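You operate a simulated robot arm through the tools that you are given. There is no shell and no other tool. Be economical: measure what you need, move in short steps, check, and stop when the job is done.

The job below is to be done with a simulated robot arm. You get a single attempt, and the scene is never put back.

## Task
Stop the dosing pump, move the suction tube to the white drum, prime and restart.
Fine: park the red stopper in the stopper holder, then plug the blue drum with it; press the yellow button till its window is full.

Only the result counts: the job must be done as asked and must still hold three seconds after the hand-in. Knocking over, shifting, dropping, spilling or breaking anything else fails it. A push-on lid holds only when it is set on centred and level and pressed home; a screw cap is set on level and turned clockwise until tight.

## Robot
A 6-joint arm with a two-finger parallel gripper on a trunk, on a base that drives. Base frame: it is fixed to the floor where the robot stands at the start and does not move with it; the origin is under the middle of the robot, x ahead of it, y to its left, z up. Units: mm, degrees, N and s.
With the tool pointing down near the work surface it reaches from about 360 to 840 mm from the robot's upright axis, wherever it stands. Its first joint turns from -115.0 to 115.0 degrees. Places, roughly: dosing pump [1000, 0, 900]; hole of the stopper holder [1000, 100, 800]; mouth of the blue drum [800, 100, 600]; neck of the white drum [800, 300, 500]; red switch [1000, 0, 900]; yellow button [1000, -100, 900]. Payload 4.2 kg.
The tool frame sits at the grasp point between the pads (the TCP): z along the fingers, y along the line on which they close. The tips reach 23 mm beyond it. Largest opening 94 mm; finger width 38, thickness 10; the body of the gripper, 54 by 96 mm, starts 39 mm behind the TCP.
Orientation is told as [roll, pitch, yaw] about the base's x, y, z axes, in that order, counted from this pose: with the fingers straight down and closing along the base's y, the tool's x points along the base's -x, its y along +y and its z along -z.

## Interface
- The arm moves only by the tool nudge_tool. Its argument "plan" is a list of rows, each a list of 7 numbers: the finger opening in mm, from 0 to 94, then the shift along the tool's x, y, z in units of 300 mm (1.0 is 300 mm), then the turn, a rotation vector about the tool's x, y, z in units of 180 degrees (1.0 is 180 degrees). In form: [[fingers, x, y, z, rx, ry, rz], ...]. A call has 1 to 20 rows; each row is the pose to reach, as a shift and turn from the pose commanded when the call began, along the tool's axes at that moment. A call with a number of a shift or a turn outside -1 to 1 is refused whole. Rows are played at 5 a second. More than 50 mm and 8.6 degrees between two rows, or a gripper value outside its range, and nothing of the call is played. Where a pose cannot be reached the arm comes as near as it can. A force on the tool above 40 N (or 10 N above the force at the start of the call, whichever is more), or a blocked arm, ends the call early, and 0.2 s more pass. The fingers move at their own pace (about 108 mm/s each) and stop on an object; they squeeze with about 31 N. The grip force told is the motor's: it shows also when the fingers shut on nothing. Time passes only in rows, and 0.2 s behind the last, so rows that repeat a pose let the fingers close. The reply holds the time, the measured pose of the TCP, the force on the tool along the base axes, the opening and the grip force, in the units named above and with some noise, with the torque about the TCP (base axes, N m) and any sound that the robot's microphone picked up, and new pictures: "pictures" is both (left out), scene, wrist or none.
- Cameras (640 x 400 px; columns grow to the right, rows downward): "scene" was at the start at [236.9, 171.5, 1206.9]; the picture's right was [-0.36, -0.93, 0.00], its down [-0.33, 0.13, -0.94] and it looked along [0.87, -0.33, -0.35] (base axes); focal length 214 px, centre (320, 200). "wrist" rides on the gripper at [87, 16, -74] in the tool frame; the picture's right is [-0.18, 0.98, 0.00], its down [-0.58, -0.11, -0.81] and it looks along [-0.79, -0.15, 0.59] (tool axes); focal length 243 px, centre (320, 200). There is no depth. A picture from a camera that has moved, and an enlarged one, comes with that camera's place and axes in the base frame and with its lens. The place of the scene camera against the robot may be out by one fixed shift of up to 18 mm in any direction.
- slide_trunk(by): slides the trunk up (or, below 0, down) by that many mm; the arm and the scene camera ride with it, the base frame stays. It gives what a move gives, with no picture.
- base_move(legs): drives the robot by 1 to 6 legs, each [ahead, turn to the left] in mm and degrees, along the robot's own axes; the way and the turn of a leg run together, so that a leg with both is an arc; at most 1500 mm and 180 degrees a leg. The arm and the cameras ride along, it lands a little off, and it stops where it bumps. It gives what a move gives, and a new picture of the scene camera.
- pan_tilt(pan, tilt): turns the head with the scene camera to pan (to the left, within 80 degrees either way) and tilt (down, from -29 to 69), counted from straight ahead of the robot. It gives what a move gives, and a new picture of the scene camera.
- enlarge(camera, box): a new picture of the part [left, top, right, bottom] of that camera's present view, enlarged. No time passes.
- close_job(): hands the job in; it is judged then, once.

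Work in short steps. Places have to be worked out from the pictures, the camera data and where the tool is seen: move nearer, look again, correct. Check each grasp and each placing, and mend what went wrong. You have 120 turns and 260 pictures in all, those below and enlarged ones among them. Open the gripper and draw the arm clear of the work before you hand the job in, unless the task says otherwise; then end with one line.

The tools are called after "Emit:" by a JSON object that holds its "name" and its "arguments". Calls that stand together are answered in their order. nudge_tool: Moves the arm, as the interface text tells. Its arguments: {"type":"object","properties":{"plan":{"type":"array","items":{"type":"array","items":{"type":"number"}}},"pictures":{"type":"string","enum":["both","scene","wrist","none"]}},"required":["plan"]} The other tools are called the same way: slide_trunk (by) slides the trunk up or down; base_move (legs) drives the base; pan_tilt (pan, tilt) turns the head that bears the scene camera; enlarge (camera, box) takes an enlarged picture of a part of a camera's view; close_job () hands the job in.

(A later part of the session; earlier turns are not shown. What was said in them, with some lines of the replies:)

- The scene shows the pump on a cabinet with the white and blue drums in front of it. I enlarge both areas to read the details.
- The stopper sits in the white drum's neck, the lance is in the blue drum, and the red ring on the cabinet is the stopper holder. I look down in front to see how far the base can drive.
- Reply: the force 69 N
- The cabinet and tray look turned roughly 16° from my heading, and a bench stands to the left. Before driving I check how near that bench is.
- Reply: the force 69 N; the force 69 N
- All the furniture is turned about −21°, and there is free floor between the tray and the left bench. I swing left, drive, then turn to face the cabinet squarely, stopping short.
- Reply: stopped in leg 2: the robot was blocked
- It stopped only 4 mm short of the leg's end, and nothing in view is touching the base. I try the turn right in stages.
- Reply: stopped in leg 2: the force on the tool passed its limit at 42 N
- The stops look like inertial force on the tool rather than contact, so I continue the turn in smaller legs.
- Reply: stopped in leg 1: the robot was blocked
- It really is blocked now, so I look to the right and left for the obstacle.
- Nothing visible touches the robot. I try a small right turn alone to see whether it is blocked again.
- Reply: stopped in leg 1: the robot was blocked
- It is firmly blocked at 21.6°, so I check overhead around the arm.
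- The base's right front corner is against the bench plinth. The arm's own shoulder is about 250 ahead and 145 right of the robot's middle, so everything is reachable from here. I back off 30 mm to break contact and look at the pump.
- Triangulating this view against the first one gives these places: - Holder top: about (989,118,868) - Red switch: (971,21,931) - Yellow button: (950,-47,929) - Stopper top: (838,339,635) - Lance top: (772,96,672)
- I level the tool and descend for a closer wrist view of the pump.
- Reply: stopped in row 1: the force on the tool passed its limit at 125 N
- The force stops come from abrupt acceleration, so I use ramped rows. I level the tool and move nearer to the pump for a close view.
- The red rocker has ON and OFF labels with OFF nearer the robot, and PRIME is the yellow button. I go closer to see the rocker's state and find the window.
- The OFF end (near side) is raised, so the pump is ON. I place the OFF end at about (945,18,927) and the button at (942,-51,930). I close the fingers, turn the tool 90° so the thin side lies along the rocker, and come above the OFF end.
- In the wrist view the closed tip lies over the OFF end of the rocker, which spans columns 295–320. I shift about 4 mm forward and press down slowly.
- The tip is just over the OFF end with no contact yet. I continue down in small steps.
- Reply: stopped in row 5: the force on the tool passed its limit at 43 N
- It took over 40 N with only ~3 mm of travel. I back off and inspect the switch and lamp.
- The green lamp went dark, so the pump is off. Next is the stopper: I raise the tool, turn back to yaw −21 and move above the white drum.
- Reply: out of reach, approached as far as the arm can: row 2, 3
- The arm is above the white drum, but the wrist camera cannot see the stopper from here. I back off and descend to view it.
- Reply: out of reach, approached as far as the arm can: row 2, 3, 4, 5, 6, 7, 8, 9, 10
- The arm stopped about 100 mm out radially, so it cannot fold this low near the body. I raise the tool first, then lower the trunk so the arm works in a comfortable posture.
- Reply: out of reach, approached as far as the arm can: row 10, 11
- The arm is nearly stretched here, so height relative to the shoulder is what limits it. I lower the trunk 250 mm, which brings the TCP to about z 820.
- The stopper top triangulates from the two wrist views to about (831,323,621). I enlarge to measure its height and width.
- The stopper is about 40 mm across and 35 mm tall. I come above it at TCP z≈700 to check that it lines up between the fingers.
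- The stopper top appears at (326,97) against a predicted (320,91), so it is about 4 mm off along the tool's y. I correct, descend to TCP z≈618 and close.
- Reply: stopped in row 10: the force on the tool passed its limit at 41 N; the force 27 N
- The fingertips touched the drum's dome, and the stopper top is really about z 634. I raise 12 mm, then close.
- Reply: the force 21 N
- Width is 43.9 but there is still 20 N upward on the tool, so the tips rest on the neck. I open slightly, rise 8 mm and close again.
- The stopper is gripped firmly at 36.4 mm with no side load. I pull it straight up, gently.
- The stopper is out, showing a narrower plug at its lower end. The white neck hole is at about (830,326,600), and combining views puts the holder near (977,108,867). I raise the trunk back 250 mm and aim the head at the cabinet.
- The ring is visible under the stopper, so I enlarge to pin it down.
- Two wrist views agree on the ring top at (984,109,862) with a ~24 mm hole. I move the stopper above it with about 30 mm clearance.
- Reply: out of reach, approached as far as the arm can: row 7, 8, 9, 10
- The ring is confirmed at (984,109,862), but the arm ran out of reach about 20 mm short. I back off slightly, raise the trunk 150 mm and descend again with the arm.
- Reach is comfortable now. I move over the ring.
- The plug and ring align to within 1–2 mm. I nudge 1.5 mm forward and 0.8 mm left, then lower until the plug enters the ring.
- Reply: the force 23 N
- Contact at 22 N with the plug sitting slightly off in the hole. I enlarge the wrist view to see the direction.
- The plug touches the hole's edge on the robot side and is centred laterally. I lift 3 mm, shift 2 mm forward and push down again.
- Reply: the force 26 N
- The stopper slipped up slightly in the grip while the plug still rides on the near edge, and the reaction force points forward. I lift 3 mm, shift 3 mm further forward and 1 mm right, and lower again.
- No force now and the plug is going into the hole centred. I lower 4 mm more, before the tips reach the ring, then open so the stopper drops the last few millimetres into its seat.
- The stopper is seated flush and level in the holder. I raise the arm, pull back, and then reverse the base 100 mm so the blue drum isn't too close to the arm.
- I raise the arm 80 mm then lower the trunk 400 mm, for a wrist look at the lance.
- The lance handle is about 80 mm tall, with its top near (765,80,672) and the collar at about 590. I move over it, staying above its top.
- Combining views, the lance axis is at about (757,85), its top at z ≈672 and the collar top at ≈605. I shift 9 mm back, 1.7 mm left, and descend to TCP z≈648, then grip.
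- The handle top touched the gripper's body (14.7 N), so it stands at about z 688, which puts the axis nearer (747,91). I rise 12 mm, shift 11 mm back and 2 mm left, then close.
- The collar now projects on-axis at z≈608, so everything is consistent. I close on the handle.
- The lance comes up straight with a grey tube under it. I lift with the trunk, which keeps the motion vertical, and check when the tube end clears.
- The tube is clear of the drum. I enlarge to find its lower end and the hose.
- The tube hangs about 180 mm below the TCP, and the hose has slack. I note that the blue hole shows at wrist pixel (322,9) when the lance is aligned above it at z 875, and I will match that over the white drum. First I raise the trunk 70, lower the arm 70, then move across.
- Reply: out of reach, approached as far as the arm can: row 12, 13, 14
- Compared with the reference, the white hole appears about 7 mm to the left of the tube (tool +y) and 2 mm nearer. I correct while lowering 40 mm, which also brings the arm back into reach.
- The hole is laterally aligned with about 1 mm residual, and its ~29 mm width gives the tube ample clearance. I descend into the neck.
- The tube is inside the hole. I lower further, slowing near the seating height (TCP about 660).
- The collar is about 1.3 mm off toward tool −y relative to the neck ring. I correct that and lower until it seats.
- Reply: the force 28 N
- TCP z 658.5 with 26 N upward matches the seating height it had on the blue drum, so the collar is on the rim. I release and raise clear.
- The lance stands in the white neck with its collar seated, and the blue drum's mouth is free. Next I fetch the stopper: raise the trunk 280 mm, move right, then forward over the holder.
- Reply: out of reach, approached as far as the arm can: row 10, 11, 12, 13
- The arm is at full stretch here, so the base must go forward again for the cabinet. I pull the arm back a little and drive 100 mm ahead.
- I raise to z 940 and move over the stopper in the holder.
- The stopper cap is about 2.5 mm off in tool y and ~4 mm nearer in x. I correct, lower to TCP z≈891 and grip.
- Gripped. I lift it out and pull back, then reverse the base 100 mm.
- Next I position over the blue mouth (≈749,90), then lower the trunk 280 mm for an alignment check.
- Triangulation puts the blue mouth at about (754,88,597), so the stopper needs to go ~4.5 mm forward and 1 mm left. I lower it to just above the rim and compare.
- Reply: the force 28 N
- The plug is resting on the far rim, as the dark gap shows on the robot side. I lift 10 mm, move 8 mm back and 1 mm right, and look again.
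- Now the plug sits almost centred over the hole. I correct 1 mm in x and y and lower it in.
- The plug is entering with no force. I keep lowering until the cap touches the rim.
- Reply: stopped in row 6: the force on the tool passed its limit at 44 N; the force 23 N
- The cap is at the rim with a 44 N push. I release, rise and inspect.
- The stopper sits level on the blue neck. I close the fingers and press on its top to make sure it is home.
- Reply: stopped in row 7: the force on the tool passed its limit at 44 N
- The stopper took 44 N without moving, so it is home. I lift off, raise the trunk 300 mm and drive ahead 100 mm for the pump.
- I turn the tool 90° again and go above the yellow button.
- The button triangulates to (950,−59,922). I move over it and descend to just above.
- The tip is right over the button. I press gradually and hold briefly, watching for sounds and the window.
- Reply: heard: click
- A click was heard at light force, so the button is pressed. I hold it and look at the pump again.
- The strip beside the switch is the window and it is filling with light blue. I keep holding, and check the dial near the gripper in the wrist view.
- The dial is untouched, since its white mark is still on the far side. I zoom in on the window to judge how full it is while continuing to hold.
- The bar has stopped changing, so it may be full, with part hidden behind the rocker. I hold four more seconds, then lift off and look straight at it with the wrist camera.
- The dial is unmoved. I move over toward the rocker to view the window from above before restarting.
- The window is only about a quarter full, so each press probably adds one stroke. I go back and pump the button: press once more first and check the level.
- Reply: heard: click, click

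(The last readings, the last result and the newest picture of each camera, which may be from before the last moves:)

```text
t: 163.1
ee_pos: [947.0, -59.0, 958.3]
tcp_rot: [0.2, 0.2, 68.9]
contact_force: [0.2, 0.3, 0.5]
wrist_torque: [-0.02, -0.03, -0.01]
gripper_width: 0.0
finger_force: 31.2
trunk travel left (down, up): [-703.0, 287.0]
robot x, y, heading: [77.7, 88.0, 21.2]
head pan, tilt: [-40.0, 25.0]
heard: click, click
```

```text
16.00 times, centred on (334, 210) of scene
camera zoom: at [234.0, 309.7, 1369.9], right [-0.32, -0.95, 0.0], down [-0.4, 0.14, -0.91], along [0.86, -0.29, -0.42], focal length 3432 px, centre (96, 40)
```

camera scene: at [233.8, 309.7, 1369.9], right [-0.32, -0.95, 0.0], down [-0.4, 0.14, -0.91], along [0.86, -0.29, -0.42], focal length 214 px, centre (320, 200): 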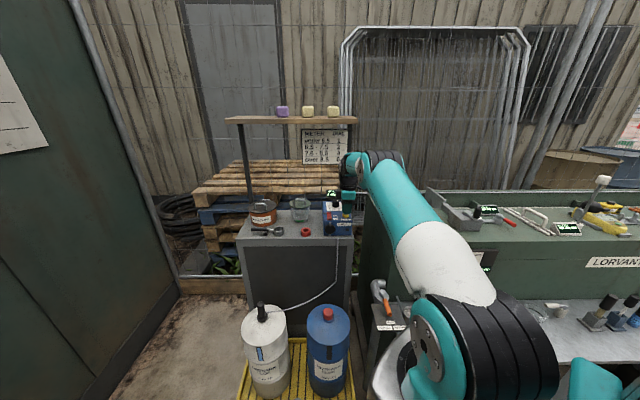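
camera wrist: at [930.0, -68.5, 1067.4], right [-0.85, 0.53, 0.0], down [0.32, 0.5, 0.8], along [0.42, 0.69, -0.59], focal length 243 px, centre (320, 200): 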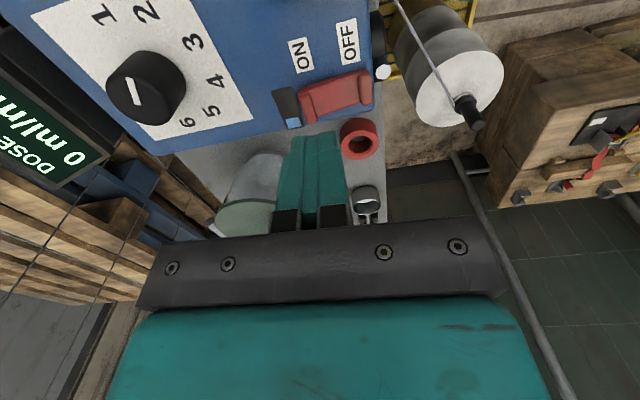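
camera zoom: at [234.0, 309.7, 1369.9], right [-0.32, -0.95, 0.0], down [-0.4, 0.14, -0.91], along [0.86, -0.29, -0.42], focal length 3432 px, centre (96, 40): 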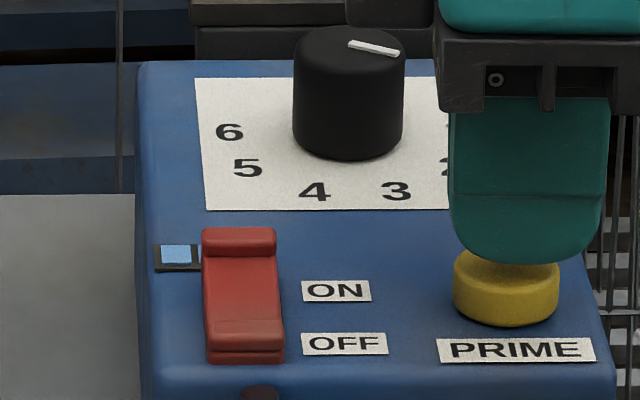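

Two clicks were heard, but from this angle only the first segment is visible. I go look from above again.

Emit:
{"name": "nudge_tool", "arguments": {"plan": [[0, 0, 0, -0.01, 0, 0, 0], [0, -0.02, -0.002, -0.05, 0, 0, 0], [0, -0.08, -0.005, -0.1, 0, 0, 0], [0, -0.15, -0.008, -0.12, 0, 0, 0], [0, -0.21, -0.011, -0.12, 0, 0, 0], [0, -0.24, -0.011, -0.12, 0, 0, 0], [0, -0.24, -0.011, -0.12, 0, 0, 0]], "pictures": "none"}}

Emit:
{"name": "enlarge", "arguments": {"camera": "wrist", "box": [240, 50, 400, 150]}}

```text
t: 164.7
ee_pos: [977.3, 8.0, 993.4]
tcp_rot: [0.2, 0.2, 68.9]
contact_force: [1.3, -0.7, -0.4]
wrist_torque: [0.01, -0.02, 0.0]
gripper_width: 0.1
finger_force: 31.1
trunk travel left (down, up): [-703.0, 287.0]
robot x, y, heading: [77.6, 91.5, 21.3]
head pan, tilt: [-40.0, 25.0]
```

```text
4.00 times, centred on (320, 100) of wrist
camera zoom: at [929.9, -68.2, 1067.7], right [-0.85, 0.53, 0.0], down [0.32, 0.5, 0.8], along [0.42, 0.69, -0.59], focal length 970 px, centre (320, 600)
```

zoom: 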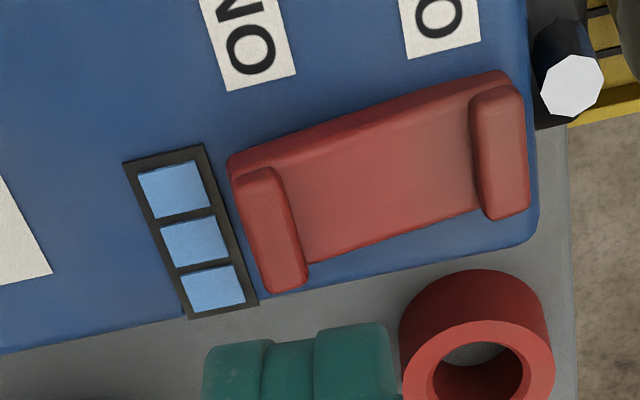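

All three segments are lit, so the window is full. Now I restart: press the rocker's ON end at about (981,6).

Emit:
{"name": "nudge_tool", "arguments": {"plan": [[0, 0, -0.003, 0.01, 0, 0, 0], [0, 0.001, -0.01, 0.04, 0, 0, 0], [0, 0.0015, -0.014, 0.08, 0, 0, 0], [0, 0.0015, -0.014, 0.11, 0, 0, 0], [0, 0.0015, -0.014, 0.125, 0, 0, 0], [0, 0.0015, -0.014, 0.133, 0, 0, 0], [0, 0.0015, -0.014, 0.14, 0, 0, 0], [0, 0.0015, -0.014, 0.147, 0, 0, 0], [0, 0.0015, -0.014, 0.154, 0, 0, 0], [0, 0.0015, -0.014, 0.161, 0, 0, 0], [0, 0.0015, -0.014, 0.168, 0, 0, 0]], "pictures": "none"}}

Emit:
{"name": "enlarge", "arguments": {"camera": "scene", "box": [312, 192, 360, 240]}}

```text
t: 167.1
ee_pos: [980.2, 5.8, 947.6]
tcp_rot: [-0.1, 0.1, 68.9]
contact_force: [-4.1, 0.6, 25.8]
wrist_torque: [0.01, -0.04, 0.02]
gripper_width: 0.0
finger_force: 31.1
trunk travel left (down, up): [-703.0, 287.0]
robot x, y, heading: [74.2, 92.8, 21.3]
head pan, tilt: [-40.0, 25.0]
```

```text
8.33 times, centred on (336, 216) of scene
camera zoom: at [232.3, 309.9, 1370.6], right [-0.32, -0.95, 0.0], down [-0.4, 0.14, -0.91], along [0.86, -0.29, -0.42], focal length 1787 px, centre (187, 67)
```

zoom: 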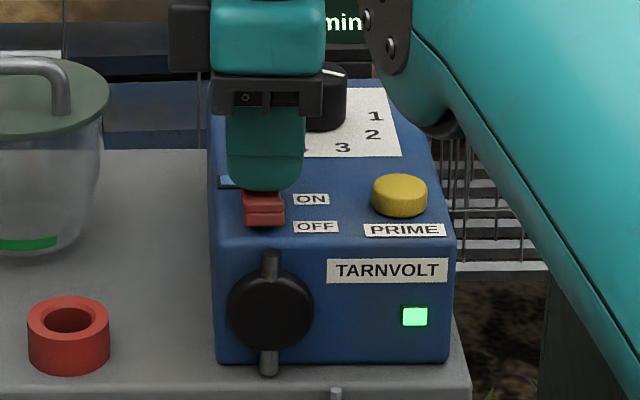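

The green lamp is lit, so the pump is on. I lift off and draw the arm back, then check the display, lance and stopper.

Emit:
{"name": "nudge_tool", "arguments": {"plan": [[0, 0, 0, -0.01, 0, 0, 0], [0, 0, 0, -0.05, 0, 0, 0], [0, 0, 0, -0.11, 0, 0, 0], [0, 0, 0.02, -0.16, 0, 0, 0], [0, 0, 0.08, -0.18, 0, 0, 0], [0, 0, 0.17, -0.19, 0, 0, 0], [20, 0, 0.28, -0.2, 0, 0, 0], [40, 0, 0.39, -0.2, 0, 0, 0], [60, 0, 0.5, -0.2, 0, 0, 0], [60, 0, 0.6, -0.2, 0, 0, 0], [60, 0, 0.65, -0.2, 0, 0, 0], [60, 0, 0.66, -0.2, 0, 0, 0]], "pictures": "scene"}}

Emit:
{"name": "enlarge", "arguments": {"camera": "scene", "box": [296, 180, 376, 240]}}

Emit:
{"name": "enlarge", "arguments": {"camera": "scene", "box": [220, 280, 380, 380]}}

```text
t: 169.7
ee_pos: [795.9, 77.4, 1004.1]
tcp_rot: [0.3, 0.1, 69.0]
contact_force: [-0.5, 0.5, 0.9]
wrist_torque: [0.0, -0.03, 0.02]
gripper_width: 59.9
finger_force: 0.1
trunk travel left (down, up): [-703.0, 287.0]
robot x, y, heading: [79.8, 91.9, 21.5]
head pan, tilt: [-40.0, 25.0]
camera scene: at [233.9, 309.8, 1369.9], right [-0.32, -0.95, 0.0], down [-0.4, 0.14, -0.91], along [0.86, -0.29, -0.42], focal length 214 px, centre (320, 200)
```

scene: 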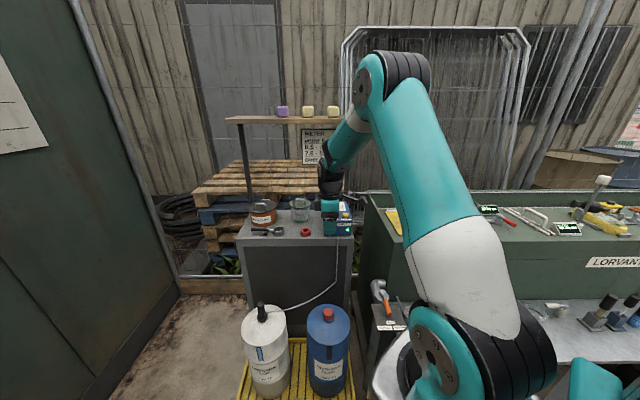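

```text
6.67 times, centred on (336, 210) of scene
camera zoom: at [233.9, 309.8, 1369.9], right [-0.32, -0.95, 0.0], down [-0.4, 0.14, -0.91], along [0.86, -0.29, -0.42], focal length 1430 px, centre (213, 133)
```

zoom: 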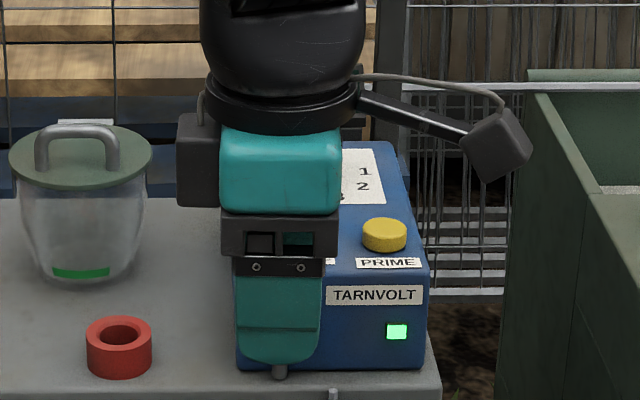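

```text
4.00 times, centred on (300, 330) of scene
camera zoom: at [233.9, 309.8, 1369.9], right [-0.32, -0.95, 0.0], down [-0.4, 0.14, -0.91], along [0.86, -0.29, -0.42], focal length 858 px, centre (400, -320)
```

zoom: 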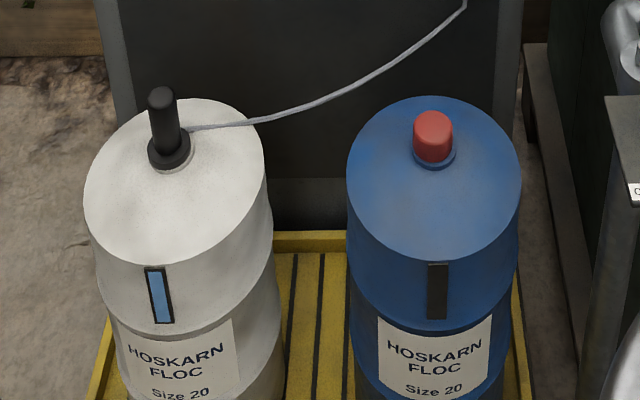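

Everything looks in place. I back the base off 100 mm to clear the view and read the pump display.

Emit:
{"name": "base_move", "arguments": {"legs": [[-100, 0]]}}

Emit:
{"name": "nudge_tool", "arguments": {"plan": [[60, 0.005, 0, -0.01, 0, 0, 0], [60, 0.03, 0, -0.03, 0, 0, 0], [60, 0.09, 0, -0.06, 0, 0, 0], [60, 0.18, 0, -0.09, 0, 0, 0], [60, 0.28, 0, -0.1, 0, 0, 0], [60, 0.38, 0, -0.1, 0, 0, 0], [60, 0.44, 0, -0.1, 0, 0, 0], [60, 0.45, 0, -0.1, 0, 0, 0]], "pictures": "scene"}}

Emit:
{"name": "enlarge", "arguments": {"camera": "scene", "box": [270, 170, 366, 240]}}

Emit:
{"name": "enlarge", "arguments": {"camera": "scene", "box": [225, 275, 353, 355]}}

```text
t: 170.9
ee_pos: [701.9, 40.8, 1003.0]
tcp_rot: [0.4, 0.2, 68.8]
contact_force: [-0.4, -0.6, -0.4]
wrist_torque: [-0.01, 0.02, 0.03]
gripper_width: 60.1
finger_force: 0.0
trunk travel left (down, up): [-703.0, 287.0]
robot x, y, heading: [-14.8, 57.8, 21.3]
head pan, tilt: [-40.0, 25.0]
camera scene: at [140.1, 273.4, 1369.9], right [-0.32, -0.95, 0.0], down [-0.4, 0.14, -0.91], along [0.86, -0.29, -0.42], focal length 214 px, centre (320, 200)
```

scene: 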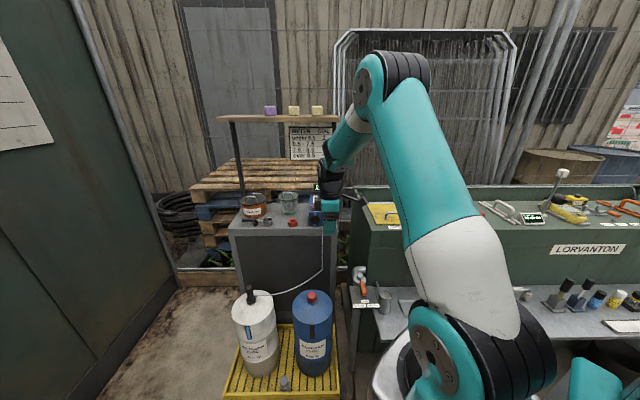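

```text
t: 172.7
ee_pos: [653.7, -86.6, 1035.2]
tcp_rot: [0.3, 0.2, 68.9]
contact_force: [-0.5, 0.8, -0.7]
wrist_torque: [-0.02, 0.01, -0.01]
gripper_width: 60.0
finger_force: 0.1
trunk travel left (down, up): [-703.0, 287.0]
robot x, y, heading: [-18.0, 55.1, 21.3]
head pan, tilt: [-40.0, 25.0]
camera scene: at [140.2, 273.4, 1369.9], right [-0.32, -0.95, 0.0], down [-0.4, 0.14, -0.91], along [0.86, -0.29, -0.42], focal length 214 px, centre (320, 200)
```

scene: 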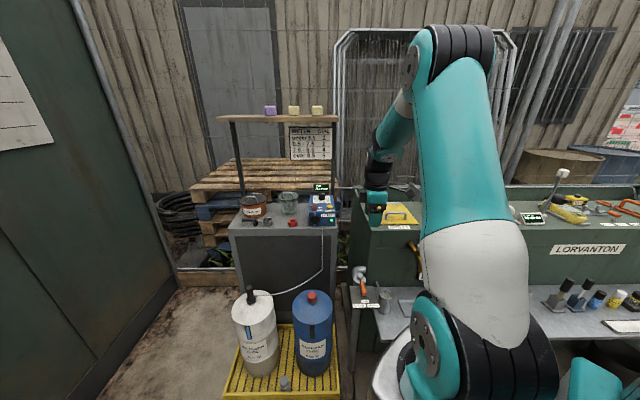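

```text
5.71 times, centred on (318, 205) of scene
camera zoom: at [140.2, 273.4, 1369.9], right [-0.32, -0.95, 0.0], down [-0.4, 0.14, -0.91], along [0.86, -0.29, -0.42], focal length 1226 px, centre (331, 171)
```

zoom: 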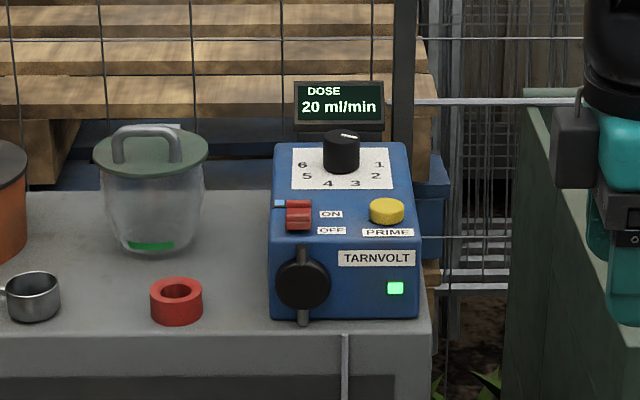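

```text
5.00 times, centred on (289, 315) of scene
camera zoom: at [140.2, 273.4, 1369.9], right [-0.32, -0.95, 0.0], down [-0.4, 0.14, -0.91], along [0.86, -0.29, -0.42], focal length 1072 px, centre (475, -375)
```

zoom: 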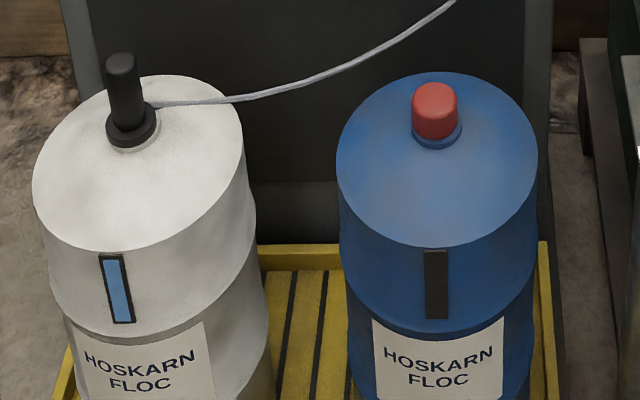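

The display reads 20 ml/min with the lamp green. The lance is in the white drum, the blue drum is plugged, and the arm is clear with the gripper open. I hand in.

Emit:
{"name": "close_job", "arguments": {}}

```text
The job is handed in.
```

The pump was stopped, the suction tube moved to the white drum, the blue drum plugged with the red stopper, and the pump primed until its window was full. It is running again at 20 ml/min.
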